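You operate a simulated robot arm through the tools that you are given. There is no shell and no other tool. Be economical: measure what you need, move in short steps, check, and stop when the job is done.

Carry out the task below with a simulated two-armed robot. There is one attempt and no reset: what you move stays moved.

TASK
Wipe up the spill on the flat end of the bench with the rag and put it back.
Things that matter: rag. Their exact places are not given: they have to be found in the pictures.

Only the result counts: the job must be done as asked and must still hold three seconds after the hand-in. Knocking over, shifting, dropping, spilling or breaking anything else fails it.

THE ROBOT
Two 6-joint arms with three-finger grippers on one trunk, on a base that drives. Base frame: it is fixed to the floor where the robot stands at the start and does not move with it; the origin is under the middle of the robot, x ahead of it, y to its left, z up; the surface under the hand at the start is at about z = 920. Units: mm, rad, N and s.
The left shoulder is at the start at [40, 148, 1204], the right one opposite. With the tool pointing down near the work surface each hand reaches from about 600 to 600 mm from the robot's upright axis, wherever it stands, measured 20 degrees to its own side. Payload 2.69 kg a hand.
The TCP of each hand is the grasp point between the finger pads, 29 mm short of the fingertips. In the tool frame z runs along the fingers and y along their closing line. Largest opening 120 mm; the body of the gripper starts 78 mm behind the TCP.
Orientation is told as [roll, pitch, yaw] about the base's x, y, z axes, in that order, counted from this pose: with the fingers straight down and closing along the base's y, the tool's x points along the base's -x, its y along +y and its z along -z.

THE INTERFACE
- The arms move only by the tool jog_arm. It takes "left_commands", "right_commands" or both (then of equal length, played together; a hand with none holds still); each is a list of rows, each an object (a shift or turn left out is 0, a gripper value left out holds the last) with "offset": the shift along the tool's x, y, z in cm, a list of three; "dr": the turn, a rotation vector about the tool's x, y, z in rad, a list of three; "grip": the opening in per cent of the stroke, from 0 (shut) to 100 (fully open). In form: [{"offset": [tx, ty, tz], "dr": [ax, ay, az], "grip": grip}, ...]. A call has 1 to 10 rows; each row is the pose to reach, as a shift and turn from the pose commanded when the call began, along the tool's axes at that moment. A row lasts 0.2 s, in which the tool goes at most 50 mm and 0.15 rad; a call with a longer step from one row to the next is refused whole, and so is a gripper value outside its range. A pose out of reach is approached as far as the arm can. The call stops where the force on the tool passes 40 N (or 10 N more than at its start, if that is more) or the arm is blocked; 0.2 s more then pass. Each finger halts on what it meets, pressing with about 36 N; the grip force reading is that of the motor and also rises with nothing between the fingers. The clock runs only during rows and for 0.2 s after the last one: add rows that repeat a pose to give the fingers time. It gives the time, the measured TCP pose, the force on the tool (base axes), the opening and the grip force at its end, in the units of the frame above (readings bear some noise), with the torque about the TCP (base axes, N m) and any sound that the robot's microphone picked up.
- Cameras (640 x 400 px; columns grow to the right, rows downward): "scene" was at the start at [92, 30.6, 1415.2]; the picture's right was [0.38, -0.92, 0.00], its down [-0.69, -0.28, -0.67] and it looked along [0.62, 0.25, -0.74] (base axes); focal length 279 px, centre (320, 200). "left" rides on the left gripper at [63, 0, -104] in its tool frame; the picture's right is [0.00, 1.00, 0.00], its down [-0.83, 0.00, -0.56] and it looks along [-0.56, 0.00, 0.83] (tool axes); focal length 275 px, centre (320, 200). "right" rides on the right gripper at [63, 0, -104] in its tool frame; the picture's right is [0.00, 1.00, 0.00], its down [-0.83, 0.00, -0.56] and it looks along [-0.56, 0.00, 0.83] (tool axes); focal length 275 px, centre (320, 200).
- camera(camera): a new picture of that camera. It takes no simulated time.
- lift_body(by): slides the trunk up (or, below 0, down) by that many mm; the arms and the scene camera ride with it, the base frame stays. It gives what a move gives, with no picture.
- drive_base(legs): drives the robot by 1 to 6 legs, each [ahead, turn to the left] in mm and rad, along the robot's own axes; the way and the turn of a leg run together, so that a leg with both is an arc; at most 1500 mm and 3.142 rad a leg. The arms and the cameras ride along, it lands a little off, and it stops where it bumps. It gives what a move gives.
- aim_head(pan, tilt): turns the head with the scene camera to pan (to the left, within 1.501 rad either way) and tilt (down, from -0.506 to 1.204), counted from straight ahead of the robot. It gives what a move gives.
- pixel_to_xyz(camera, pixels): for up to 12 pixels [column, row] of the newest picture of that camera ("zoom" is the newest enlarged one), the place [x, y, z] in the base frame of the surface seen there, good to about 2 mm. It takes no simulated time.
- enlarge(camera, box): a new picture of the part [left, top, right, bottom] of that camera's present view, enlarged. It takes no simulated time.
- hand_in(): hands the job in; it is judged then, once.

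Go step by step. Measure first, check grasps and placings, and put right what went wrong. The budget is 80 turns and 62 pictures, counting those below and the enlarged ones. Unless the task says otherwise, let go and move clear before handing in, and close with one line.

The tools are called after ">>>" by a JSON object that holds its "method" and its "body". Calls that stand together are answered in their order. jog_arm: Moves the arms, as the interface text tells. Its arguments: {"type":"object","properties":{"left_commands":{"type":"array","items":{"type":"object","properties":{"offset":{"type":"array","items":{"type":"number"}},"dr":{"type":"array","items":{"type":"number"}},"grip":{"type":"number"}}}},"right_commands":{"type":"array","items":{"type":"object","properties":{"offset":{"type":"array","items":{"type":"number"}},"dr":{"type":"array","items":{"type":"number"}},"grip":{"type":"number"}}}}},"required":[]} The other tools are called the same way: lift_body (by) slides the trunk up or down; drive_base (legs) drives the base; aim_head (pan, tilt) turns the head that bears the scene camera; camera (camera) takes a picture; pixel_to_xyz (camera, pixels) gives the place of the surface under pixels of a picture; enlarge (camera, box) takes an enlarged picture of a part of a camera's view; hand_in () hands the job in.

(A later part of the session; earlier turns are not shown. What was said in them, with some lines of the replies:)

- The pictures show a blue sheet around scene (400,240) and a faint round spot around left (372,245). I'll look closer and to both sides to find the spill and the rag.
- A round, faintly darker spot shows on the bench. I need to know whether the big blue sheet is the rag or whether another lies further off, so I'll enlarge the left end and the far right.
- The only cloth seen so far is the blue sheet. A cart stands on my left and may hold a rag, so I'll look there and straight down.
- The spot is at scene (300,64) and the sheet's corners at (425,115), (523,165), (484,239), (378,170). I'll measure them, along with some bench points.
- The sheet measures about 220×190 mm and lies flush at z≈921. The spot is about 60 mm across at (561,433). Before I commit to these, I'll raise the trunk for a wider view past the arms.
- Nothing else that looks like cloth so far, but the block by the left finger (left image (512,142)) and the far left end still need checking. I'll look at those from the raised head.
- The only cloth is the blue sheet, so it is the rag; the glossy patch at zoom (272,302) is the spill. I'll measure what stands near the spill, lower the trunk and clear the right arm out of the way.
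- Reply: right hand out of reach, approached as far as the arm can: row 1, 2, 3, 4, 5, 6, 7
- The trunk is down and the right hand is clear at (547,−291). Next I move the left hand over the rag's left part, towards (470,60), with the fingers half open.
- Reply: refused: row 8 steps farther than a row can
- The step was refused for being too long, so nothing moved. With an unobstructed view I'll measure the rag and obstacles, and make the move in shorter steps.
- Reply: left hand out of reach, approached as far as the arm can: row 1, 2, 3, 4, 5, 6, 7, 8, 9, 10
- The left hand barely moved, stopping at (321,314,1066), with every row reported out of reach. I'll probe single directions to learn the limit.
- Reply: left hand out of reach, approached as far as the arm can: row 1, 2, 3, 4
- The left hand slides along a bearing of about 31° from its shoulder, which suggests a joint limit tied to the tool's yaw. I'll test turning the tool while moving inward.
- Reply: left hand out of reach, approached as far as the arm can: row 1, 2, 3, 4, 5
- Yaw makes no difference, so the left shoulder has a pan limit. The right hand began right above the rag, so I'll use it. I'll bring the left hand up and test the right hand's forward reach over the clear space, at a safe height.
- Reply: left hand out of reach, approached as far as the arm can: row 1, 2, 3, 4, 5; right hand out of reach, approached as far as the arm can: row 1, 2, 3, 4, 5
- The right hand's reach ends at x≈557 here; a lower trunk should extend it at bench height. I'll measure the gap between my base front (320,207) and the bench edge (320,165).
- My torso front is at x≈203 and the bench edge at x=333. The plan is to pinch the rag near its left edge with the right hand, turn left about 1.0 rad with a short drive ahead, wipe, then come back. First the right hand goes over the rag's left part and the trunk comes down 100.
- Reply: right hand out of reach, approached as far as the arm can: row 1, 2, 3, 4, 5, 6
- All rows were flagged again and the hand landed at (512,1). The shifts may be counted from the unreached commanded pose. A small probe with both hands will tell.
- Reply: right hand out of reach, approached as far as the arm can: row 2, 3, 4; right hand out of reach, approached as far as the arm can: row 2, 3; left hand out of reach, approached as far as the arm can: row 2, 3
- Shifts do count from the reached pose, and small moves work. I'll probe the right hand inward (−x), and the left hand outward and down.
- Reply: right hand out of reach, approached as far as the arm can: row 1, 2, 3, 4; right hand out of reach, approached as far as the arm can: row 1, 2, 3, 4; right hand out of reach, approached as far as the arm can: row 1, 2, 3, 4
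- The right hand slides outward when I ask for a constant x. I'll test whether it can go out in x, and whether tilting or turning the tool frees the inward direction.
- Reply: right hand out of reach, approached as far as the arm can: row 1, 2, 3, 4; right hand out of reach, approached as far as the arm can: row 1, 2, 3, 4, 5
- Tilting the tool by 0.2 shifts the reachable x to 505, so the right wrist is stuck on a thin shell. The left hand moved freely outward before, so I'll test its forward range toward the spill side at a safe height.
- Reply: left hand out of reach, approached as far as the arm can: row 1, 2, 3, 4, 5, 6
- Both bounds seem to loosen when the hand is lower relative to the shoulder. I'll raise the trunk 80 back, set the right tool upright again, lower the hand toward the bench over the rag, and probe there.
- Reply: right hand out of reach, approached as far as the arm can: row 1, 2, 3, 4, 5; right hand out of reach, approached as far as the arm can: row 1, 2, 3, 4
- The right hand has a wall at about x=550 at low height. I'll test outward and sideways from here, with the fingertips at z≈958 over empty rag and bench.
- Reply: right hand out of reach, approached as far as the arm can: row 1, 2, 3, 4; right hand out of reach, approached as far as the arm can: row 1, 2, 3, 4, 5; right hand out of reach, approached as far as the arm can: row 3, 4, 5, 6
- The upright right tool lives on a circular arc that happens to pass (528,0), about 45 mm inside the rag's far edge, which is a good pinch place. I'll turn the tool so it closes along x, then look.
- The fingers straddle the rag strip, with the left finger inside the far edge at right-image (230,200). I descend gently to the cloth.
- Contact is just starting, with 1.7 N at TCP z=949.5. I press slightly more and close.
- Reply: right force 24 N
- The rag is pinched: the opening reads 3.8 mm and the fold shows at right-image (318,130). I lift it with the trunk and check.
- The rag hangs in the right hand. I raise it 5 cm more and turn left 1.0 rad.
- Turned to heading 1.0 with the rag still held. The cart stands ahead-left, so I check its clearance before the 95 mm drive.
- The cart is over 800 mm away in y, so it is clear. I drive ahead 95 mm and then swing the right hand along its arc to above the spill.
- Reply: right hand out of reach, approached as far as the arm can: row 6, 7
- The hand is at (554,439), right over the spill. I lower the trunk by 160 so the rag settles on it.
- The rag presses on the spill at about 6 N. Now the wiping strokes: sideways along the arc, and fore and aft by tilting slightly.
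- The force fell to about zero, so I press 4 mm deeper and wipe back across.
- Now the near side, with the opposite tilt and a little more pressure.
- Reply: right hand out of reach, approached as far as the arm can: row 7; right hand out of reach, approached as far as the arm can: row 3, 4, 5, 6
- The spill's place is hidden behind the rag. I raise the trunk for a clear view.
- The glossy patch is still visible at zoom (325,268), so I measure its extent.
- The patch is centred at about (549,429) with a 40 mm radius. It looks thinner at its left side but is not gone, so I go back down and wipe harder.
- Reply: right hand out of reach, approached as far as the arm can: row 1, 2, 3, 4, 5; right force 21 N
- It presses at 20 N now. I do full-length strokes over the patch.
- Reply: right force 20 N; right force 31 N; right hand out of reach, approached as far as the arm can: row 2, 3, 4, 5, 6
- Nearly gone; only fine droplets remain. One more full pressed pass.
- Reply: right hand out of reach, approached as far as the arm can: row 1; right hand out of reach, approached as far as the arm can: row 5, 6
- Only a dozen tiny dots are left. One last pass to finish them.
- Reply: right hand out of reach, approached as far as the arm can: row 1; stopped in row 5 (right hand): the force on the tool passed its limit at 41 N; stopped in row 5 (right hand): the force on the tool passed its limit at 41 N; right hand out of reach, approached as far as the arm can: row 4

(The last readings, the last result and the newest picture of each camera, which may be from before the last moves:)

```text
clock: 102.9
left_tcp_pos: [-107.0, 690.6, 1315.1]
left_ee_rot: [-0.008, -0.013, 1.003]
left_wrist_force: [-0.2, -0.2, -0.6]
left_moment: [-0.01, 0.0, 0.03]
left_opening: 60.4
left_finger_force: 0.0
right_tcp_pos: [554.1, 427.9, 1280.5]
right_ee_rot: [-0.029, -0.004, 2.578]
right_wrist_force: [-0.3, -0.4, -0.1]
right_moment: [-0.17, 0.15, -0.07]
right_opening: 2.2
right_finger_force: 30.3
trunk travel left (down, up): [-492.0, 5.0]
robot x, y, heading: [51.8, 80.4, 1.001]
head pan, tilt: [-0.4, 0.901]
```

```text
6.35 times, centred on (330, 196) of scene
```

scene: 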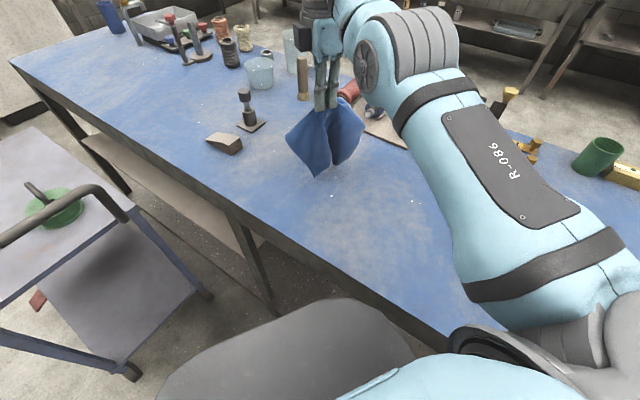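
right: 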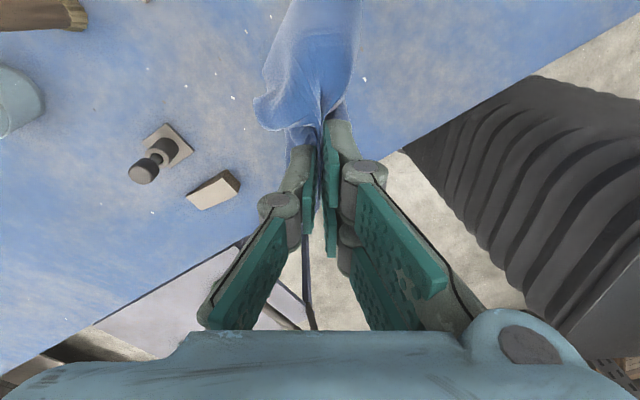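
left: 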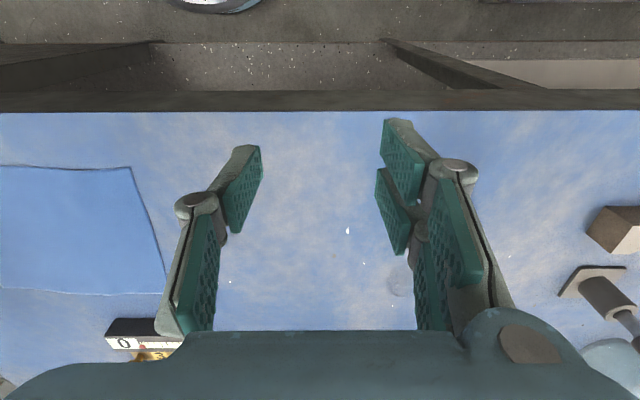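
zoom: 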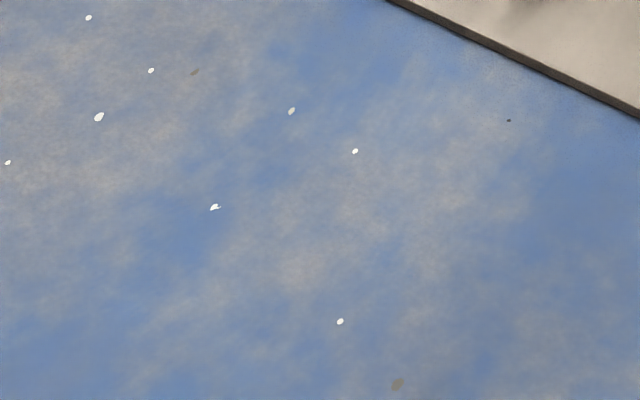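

The spill is gone; only the bench's own paint flecks remain. Now I return: swing the arm back along its arc, back up 95 mm, and turn right 1.0 rad.

>>> {"method": "jog_arm", "body": {"right_commands": [{"offset": [-3.5, -0.4, 0]}, {"offset": [-7.5, -0.5, 0]}, {"offset": [-11.5, 0, 0]}, {"offset": [-15.5, 0.7, 0]}, {"offset": [-19.5, 2, 0]}, {"offset": [-23.4, 3.6, 0], "dr": [-0.03, 0, 0]}, {"offset": [-23.4, 3.6, 0], "dr": [-0.03, 0, 0]}]}}

>>> {"method": "drive_base", "body": {"legs": [[-95, 0], [0, -0.5], [0, -0.5]]}}

>>> {"method": "aim_head", "body": {"pan": 0.1, "tilt": 1.0}}

>>> {"method": "camera", "body": {"camera": "scene"}}

```text
clock: 104.5
left_tcp_pos: [-107.8, 690.8, 1314.4]
left_ee_rot: [-0.007, -0.013, 1.003]
left_wrist_force: [-0.3, -1.9, -0.8]
left_moment: [0.04, 0.01, 0.01]
left_opening: 59.9
left_finger_force: 0.1
right_tcp_pos: [334.7, 512.6, 1277.4]
right_ee_rot: [0.0, -0.001, 2.578]
right_wrist_force: [-1.4, -2.2, 0.6]
right_moment: [0.05, -0.03, 0.01]
right_opening: 2.9
right_finger_force: 33.5
right hand out of reach, approached as far as the arm can: row 2, 3, 4, 5, 6, 7
trunk travel left (down, up): [-492.0, 5.0]
robot x, y, heading: [53.1, 79.3, 1.007]
head pan, tilt: [-0.4, 0.901]
```

```text
clock: 108.5
left_tcp_pos: [429.4, 465.8, 1314.6]
left_ee_rot: [-0.009, -0.013, -0.002]
left_wrist_force: [-0.1, -0.5, 0.6]
left_moment: [0.0, 0.0, 0.0]
left_opening: 60.1
left_finger_force: 0.1
right_tcp_pos: [516.6, -4.1, 1276.9]
right_ee_rot: [0.001, -0.001, 1.574]
right_wrist_force: [0.4, -0.3, 0.7]
right_moment: [0.02, -0.17, 0.06]
right_opening: 2.6
right_finger_force: 31.0
trunk travel left (down, up): [-492.0, 5.0]
robot x, y, heading: [0.9, 1.5, -0.001]
head pan, tilt: [-0.4, 0.901]
```

```text
clock: 109.4
left_tcp_pos: [430.5, 464.4, 1315.5]
left_ee_rot: [-0.005, -0.011, 0.0]
left_wrist_force: [-0.4, 0.0, -0.1]
left_moment: [0.05, 0.01, -0.04]
left_opening: 60.0
left_finger_force: 0.1
right_tcp_pos: [516.6, -6.1, 1276.6]
right_ee_rot: [0.001, -0.002, 1.573]
right_wrist_force: [-1.8, -0.3, 0.6]
right_moment: [0.07, -0.09, 0.03]
right_opening: 2.1
right_finger_force: 31.5
trunk travel left (down, up): [-492.0, 5.0]
robot x, y, heading: [1.4, 2.6, -0.002]
head pan, tilt: [0.099, 1.0]
```

```text
17 pictures are left
```

scene: 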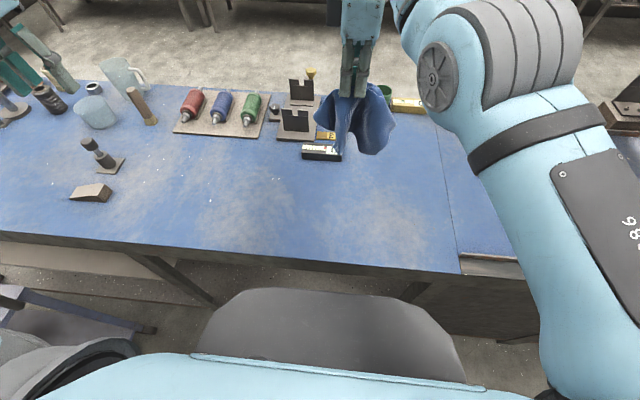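

Back at the start pose with the rag hanging. I'll lay it out: back up 140 mm, lower until the near edge touches, then advance while lowering.

>>> {"method": "drive_base", "body": {"legs": [[-140, 0]]}}

>>> {"method": "lift_body", "body": {"by": -160}}

>>> {"method": "jog_arm", "body": {"right_commands": [{"offset": [-0.3, 0, 2]}, {"offset": [-0.6, 0, 4]}, {"offset": [-0.6, 0, 4]}, {"offset": [-0.6, 0, 4]}]}}

>>> {"method": "camera", "body": {"camera": "scene"}}

```text
clock: 110.7
left_tcp_pos: [296.9, 464.6, 1311.7]
left_ee_rot: [-0.006, -0.006, -0.001]
left_wrist_force: [-0.3, -0.2, -1.3]
left_moment: [-0.01, 0.05, 0.02]
left_opening: 60.2
left_finger_force: 0.1
right_tcp_pos: [383.2, -4.4, 1274.0]
right_ee_rot: [0.007, -0.003, 1.573]
right_wrist_force: [-0.7, 0.7, 0.0]
right_moment: [0.03, 0.13, 0.01]
right_opening: 2.7
right_finger_force: 33.4
trunk travel left (down, up): [-492.0, 5.0]
robot x, y, heading: [-138.7, 2.0, 0.001]
head pan, tilt: [0.099, 1.0]
```

```text
clock: 112.5
left_tcp_pos: [290.4, 464.8, 1154.2]
left_ee_rot: [-0.008, -0.012, -0.003]
left_wrist_force: [0.3, -0.5, 0.4]
left_moment: [-0.02, -0.01, -0.01]
left_opening: 59.9
left_finger_force: 0.1
right_tcp_pos: [376.1, -6.2, 1116.6]
right_ee_rot: [-0.001, -0.004, 1.574]
right_wrist_force: [0.7, -0.5, 0.0]
right_moment: [0.01, 0.02, -0.02]
right_opening: 3.2
right_finger_force: 33.5
trunk travel left (down, up): [-332.0, 165.0]
robot x, y, heading: [-139.2, 5.4, 0.003]
head pan, tilt: [0.099, 1.0]
```

```text
clock: 113.5
left_tcp_pos: [289.7, 464.0, 1153.7]
left_ee_rot: [-0.008, -0.013, -0.001]
left_wrist_force: [-0.7, 0.1, 0.1]
left_moment: [0.03, -0.01, -0.02]
left_opening: 60.0
left_finger_force: 0.1
right_tcp_pos: [378.8, 1.7, 1076.7]
right_ee_rot: [0.004, -0.003, 1.574]
right_wrist_force: [-2.5, -0.7, -1.1]
right_moment: [0.0, -0.01, -0.04]
right_opening: 3.3
right_finger_force: 32.0
right hand out of reach, approached as far as the arm can: row 2, 3, 4
trunk travel left (down, up): [-332.0, 165.0]
robot x, y, heading: [-139.5, -4.0, 0.006]
head pan, tilt: [0.099, 1.0]
```

```text
16 pictures are left
```

scene: 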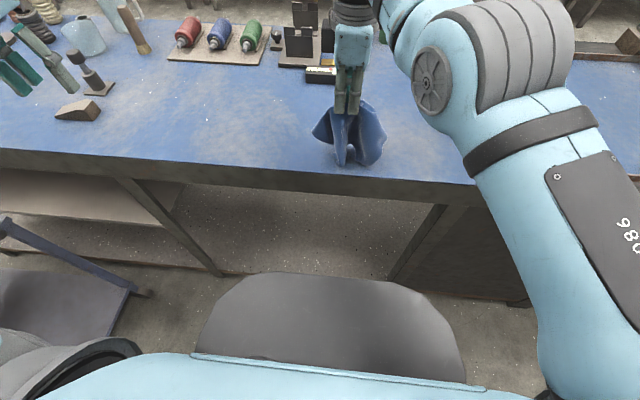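

The rag's lower end meets the bench. I advance and lower alternately.

>>> {"method": "drive_base", "body": {"legs": [[35, 0]]}}

>>> {"method": "jog_arm", "body": {"right_commands": [{"offset": [0, 0, 2]}, {"offset": [0, 0, 4]}, {"offset": [0, 0, 4]}]}}

>>> {"method": "drive_base", "body": {"legs": [[40, 0]]}}

>>> {"method": "jog_arm", "body": {"right_commands": [{"offset": [0, 0, 2]}, {"offset": [0, 0, 4]}, {"offset": [0, 0, 4]}]}}

>>> {"method": "drive_base", "body": {"legs": [[35, 0]]}}

>>> {"method": "jog_arm", "body": {"right_commands": [{"offset": [0, 0, 1.5]}, {"offset": [0, 0, 3]}, {"offset": [0, 0, 3]}]}}

>>> {"method": "camera", "body": {"camera": "scene"}}

```text
clock: 114.4
left_tcp_pos: [317.3, 464.4, 1157.9]
left_ee_rot: [-0.007, -0.019, 0.0]
left_wrist_force: [-1.4, -0.3, 0.8]
left_moment: [0.03, -0.11, 0.03]
left_opening: 60.1
left_finger_force: 0.0
right_tcp_pos: [407.2, 2.3, 1081.1]
right_ee_rot: [-0.003, -0.001, 1.575]
right_wrist_force: [-0.9, 1.3, 0.6]
right_moment: [0.04, -0.16, 0.02]
right_opening: 3.3
right_finger_force: 33.0
trunk travel left (down, up): [-332.0, 165.0]
robot x, y, heading: [-103.8, 1.8, 0.001]
head pan, tilt: [0.099, 1.0]
```

```text
clock: 115.2
left_tcp_pos: [323.5, 463.4, 1154.5]
left_ee_rot: [-0.006, -0.013, 0.0]
left_wrist_force: [0.4, 0.2, -0.4]
left_moment: [-0.01, 0.01, -0.01]
left_opening: 60.0
left_finger_force: 0.0
right_tcp_pos: [418.6, 2.4, 1039.0]
right_ee_rot: [0.006, -0.002, 1.576]
right_wrist_force: [-0.2, -0.2, 0.6]
right_moment: [0.01, -0.18, 0.01]
right_opening: 2.6
right_finger_force: 31.5
right hand out of reach, approached as far as the arm can: row 2, 3
trunk travel left (down, up): [-332.0, 165.0]
robot x, y, heading: [-104.6, 0.9, -0.001]
head pan, tilt: [0.099, 1.0]
```

```text
clock: 116.1
left_tcp_pos: [354.7, 464.2, 1157.2]
left_ee_rot: [-0.007, -0.02, 0.0]
left_wrist_force: [-0.8, -0.5, 0.4]
left_moment: [0.03, -0.12, -0.04]
left_opening: 59.7
left_finger_force: 0.0
right_tcp_pos: [451.1, 2.9, 1041.9]
right_ee_rot: [-0.001, 0.0, 1.576]
right_wrist_force: [-1.1, 0.4, 0.7]
right_moment: [0.03, -0.12, -0.03]
right_opening: 3.1
right_finger_force: 33.7
trunk travel left (down, up): [-332.0, 165.0]
robot x, y, heading: [-62.6, 0.5, 0.001]
head pan, tilt: [0.099, 1.0]
```

```text
clock: 116.9
left_tcp_pos: [362.9, 464.7, 1154.3]
left_ee_rot: [-0.007, -0.014, -0.001]
left_wrist_force: [1.0, -0.4, -0.2]
left_moment: [0.0, -0.01, -0.02]
left_opening: 60.1
left_finger_force: 0.0
right_tcp_pos: [460.8, 2.8, 997.7]
right_ee_rot: [0.005, -0.003, 1.575]
right_wrist_force: [-0.3, 0.8, -0.1]
right_moment: [-0.03, -0.17, 0.02]
right_opening: 2.4
right_finger_force: 31.1
trunk travel left (down, up): [-332.0, 165.0]
robot x, y, heading: [-66.2, -1.8, 0.002]
head pan, tilt: [0.099, 1.0]
```

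```text
clock: 117.8
left_tcp_pos: [390.7, 464.4, 1157.5]
left_ee_rot: [-0.006, -0.02, 0.0]
left_wrist_force: [-0.8, -0.3, 0.9]
left_moment: [0.01, -0.08, -0.03]
left_opening: 60.0
left_finger_force: 0.0
right_tcp_pos: [490.4, 3.4, 1002.7]
right_ee_rot: [0.001, -0.003, 1.576]
right_wrist_force: [-1.9, 0.1, -0.8]
right_moment: [0.04, -0.1, 0.02]
right_opening: 3.2
right_finger_force: 32.0
trunk travel left (down, up): [-332.0, 165.0]
robot x, y, heading: [-31.2, 1.7, 0.001]
head pan, tilt: [0.099, 1.0]
```

```text
clock: 118.5
left_tcp_pos: [398.4, 463.4, 1155.0]
left_ee_rot: [-0.008, -0.014, 0.002]
left_wrist_force: [-0.5, -0.8, -0.2]
left_moment: [0.0, 0.02, -0.04]
left_opening: 60.1
left_finger_force: 0.1
right_tcp_pos: [495.5, 2.8, 967.3]
right_ee_rot: [0.01, -0.002, 1.578]
right_wrist_force: [-1.0, -0.3, 0.3]
right_moment: [-0.01, 0.0, -0.04]
right_opening: 3.2
right_finger_force: 32.8
trunk travel left (down, up): [-332.0, 165.0]
robot x, y, heading: [-31.0, -1.2, 0.006]
head pan, tilt: [0.099, 1.0]
```

```text
15 pictures are left
```

scene: 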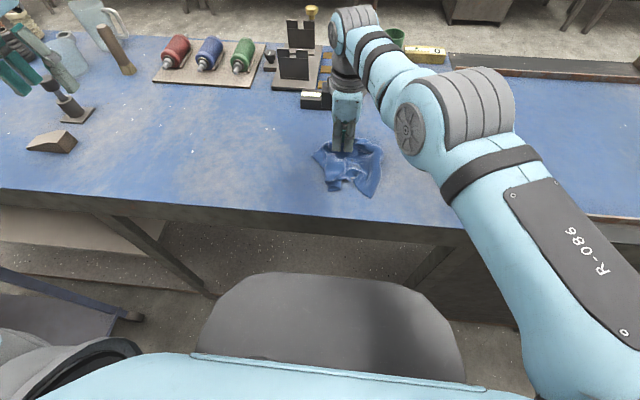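

The rag is being laid out and somewhat gathered. I finish the last 30 mm and lower it, then measure its extent before letting go.

>>> {"method": "drive_base", "body": {"legs": [[31, 0]]}}

>>> {"method": "jog_arm", "body": {"right_commands": [{"offset": [0, 0, 0.8]}, {"offset": [0, 0, 1.4]}, {"offset": [0, 0, 1.4]}]}}

>>> {"method": "enlarge", "body": {"camera": "scene", "box": [240, 80, 440, 230]}}

```text
clock: 119.4
left_tcp_pos: [421.0, 465.3, 1158.1]
left_ee_rot: [-0.008, -0.018, 0.002]
left_wrist_force: [-1.5, -0.3, 0.4]
left_moment: [-0.02, -0.08, 0.02]
left_opening: 59.8
left_finger_force: 0.1
right_tcp_pos: [520.7, 2.6, 971.8]
right_ee_rot: [0.002, -0.002, 1.578]
right_wrist_force: [0.1, -0.7, 0.5]
right_moment: [0.03, -0.1, -0.02]
right_opening: 2.8
right_finger_force: 33.2
trunk travel left (down, up): [-332.0, 165.0]
robot x, y, heading: [4.8, -2.0, 0.002]
head pan, tilt: [0.099, 1.0]
```

```text
clock: 120.2
left_tcp_pos: [429.2, 465.9, 1154.9]
left_ee_rot: [-0.007, -0.012, 0.003]
left_wrist_force: [0.2, -0.1, 0.4]
left_moment: [0.0, -0.01, -0.06]
left_opening: 60.1
left_finger_force: 0.1
right_tcp_pos: [526.1, 2.9, 953.6]
right_ee_rot: [0.006, -0.001, 1.577]
right_wrist_force: [-1.8, 0.9, 4.3]
right_moment: [0.02, 0.05, -0.02]
right_opening: 3.1
right_finger_force: 31.6
trunk travel left (down, up): [-332.0, 165.0]
robot x, y, heading: [-0.8, 2.5, 0.003]
head pan, tilt: [0.099, 1.0]
```

```text
2.67 times, centred on (340, 155) of scene
```

zoom: 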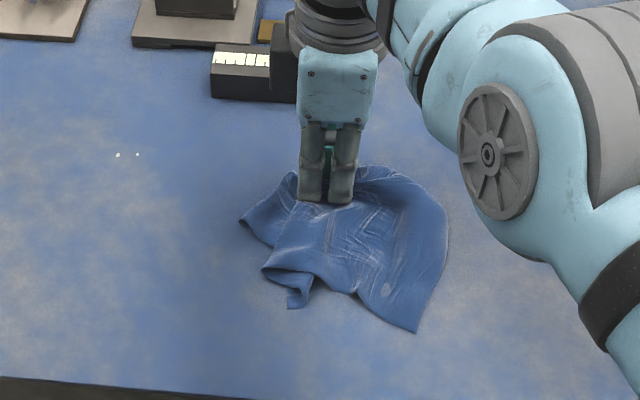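

The rag lies in its old place, a little creased. I open slowly to spread the pinched fold and lift clear.

>>> {"method": "jog_arm", "body": {"right_commands": [{"offset": [0, 0, 0], "grip": 20}, {"offset": [0, 0, 0], "grip": 40}, {"offset": [0, 0, 0], "grip": 50}, {"offset": [0, 0, -1], "grip": 50}, {"offset": [0, 0, -4]}, {"offset": [0, 0, -8]}, {"offset": [0, 0, -12]}]}}

>>> {"method": "enlarge", "body": {"camera": "scene", "box": [240, 80, 440, 230]}}

>>> {"method": "pixel_to_xyz", "body": {"camera": "zoom", "pixels": [[245, 222], [295, 180], [385, 172], [440, 215], [413, 328], [290, 300], [268, 268], [345, 240]]}}

```text
clock: 121.8
left_tcp_pos: [428.1, 465.1, 1155.5]
left_ee_rot: [-0.006, -0.015, 0.0]
left_wrist_force: [0.0, 0.0, -0.4]
left_moment: [-0.02, 0.04, -0.03]
left_opening: 60.3
left_finger_force: 0.1
right_tcp_pos: [521.0, -1.5, 1072.5]
right_ee_rot: [0.009, 0.0, 1.578]
right_wrist_force: [-0.8, -0.6, 0.9]
right_moment: [0.0, 0.01, 0.01]
right_opening: 59.9
right_finger_force: 0.1
right hand out of reach, approached as far as the arm can: row 7
trunk travel left (down, up): [-332.0, 165.0]
robot x, y, heading: [-3.6, 0.3, 0.003]
head pan, tilt: [0.099, 1.0]
```

```text
2.67 times, centred on (340, 155) of scene
```

zoom: 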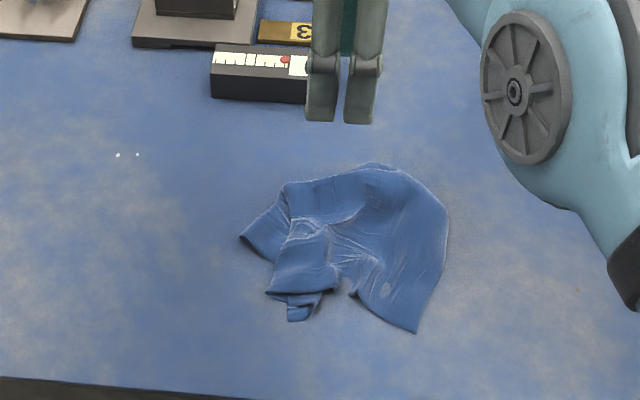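

```text
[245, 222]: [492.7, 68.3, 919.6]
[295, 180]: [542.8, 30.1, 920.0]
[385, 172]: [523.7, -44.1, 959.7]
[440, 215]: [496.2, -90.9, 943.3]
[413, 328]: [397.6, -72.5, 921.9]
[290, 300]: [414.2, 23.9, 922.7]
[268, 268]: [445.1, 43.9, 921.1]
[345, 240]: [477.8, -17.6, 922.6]
```

The rag lies inside its old footprint, centred at about (477,−17) against (469,−3) before, and the hand is clear. One final look at the whole bench before handing in.

>>> {"method": "aim_head", "body": {"pan": 0.391, "tilt": 0.84}}

>>> {"method": "camera", "body": {"camera": "scene"}}

```text
clock: 122.6
left_tcp_pos: [428.4, 465.0, 1155.5]
left_ee_rot: [-0.008, -0.01, 0.001]
left_wrist_force: [-0.8, -0.2, 0.7]
left_moment: [-0.01, 0.01, 0.01]
left_opening: 59.9
left_finger_force: 0.0
right_tcp_pos: [521.5, -1.2, 1072.4]
right_ee_rot: [0.008, -0.002, 1.578]
right_wrist_force: [0.0, 0.3, -0.7]
right_moment: [-0.01, 0.02, -0.03]
right_opening: 60.0
right_finger_force: 0.0
trunk travel left (down, up): [-332.0, 165.0]
robot x, y, heading: [-1.2, 1.1, 0.004]
head pan, tilt: [0.391, 0.84]
```

```text
12 pictures are left
```

scene: 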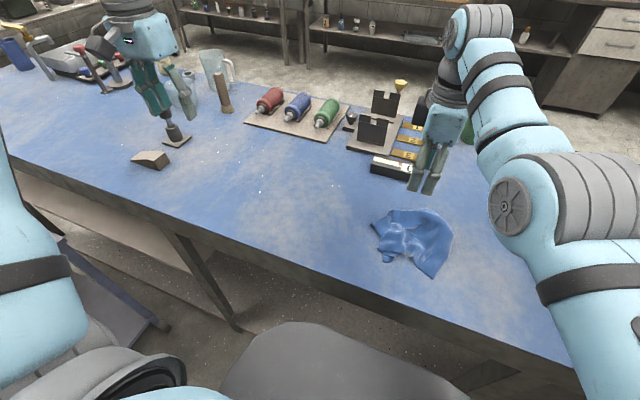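

Everything else stands as it did at the start, the bench is clean, and the rag is back in its place at scene (415,240). Handing in.

>>> {"method": "hand_in", "body": {}}

```text
The job is handed in.
```

I wiped up the spill and put the rag back in its original spot, with both hands clear; it lies somewhat creased instead of flat, about 16 mm off its old centre.
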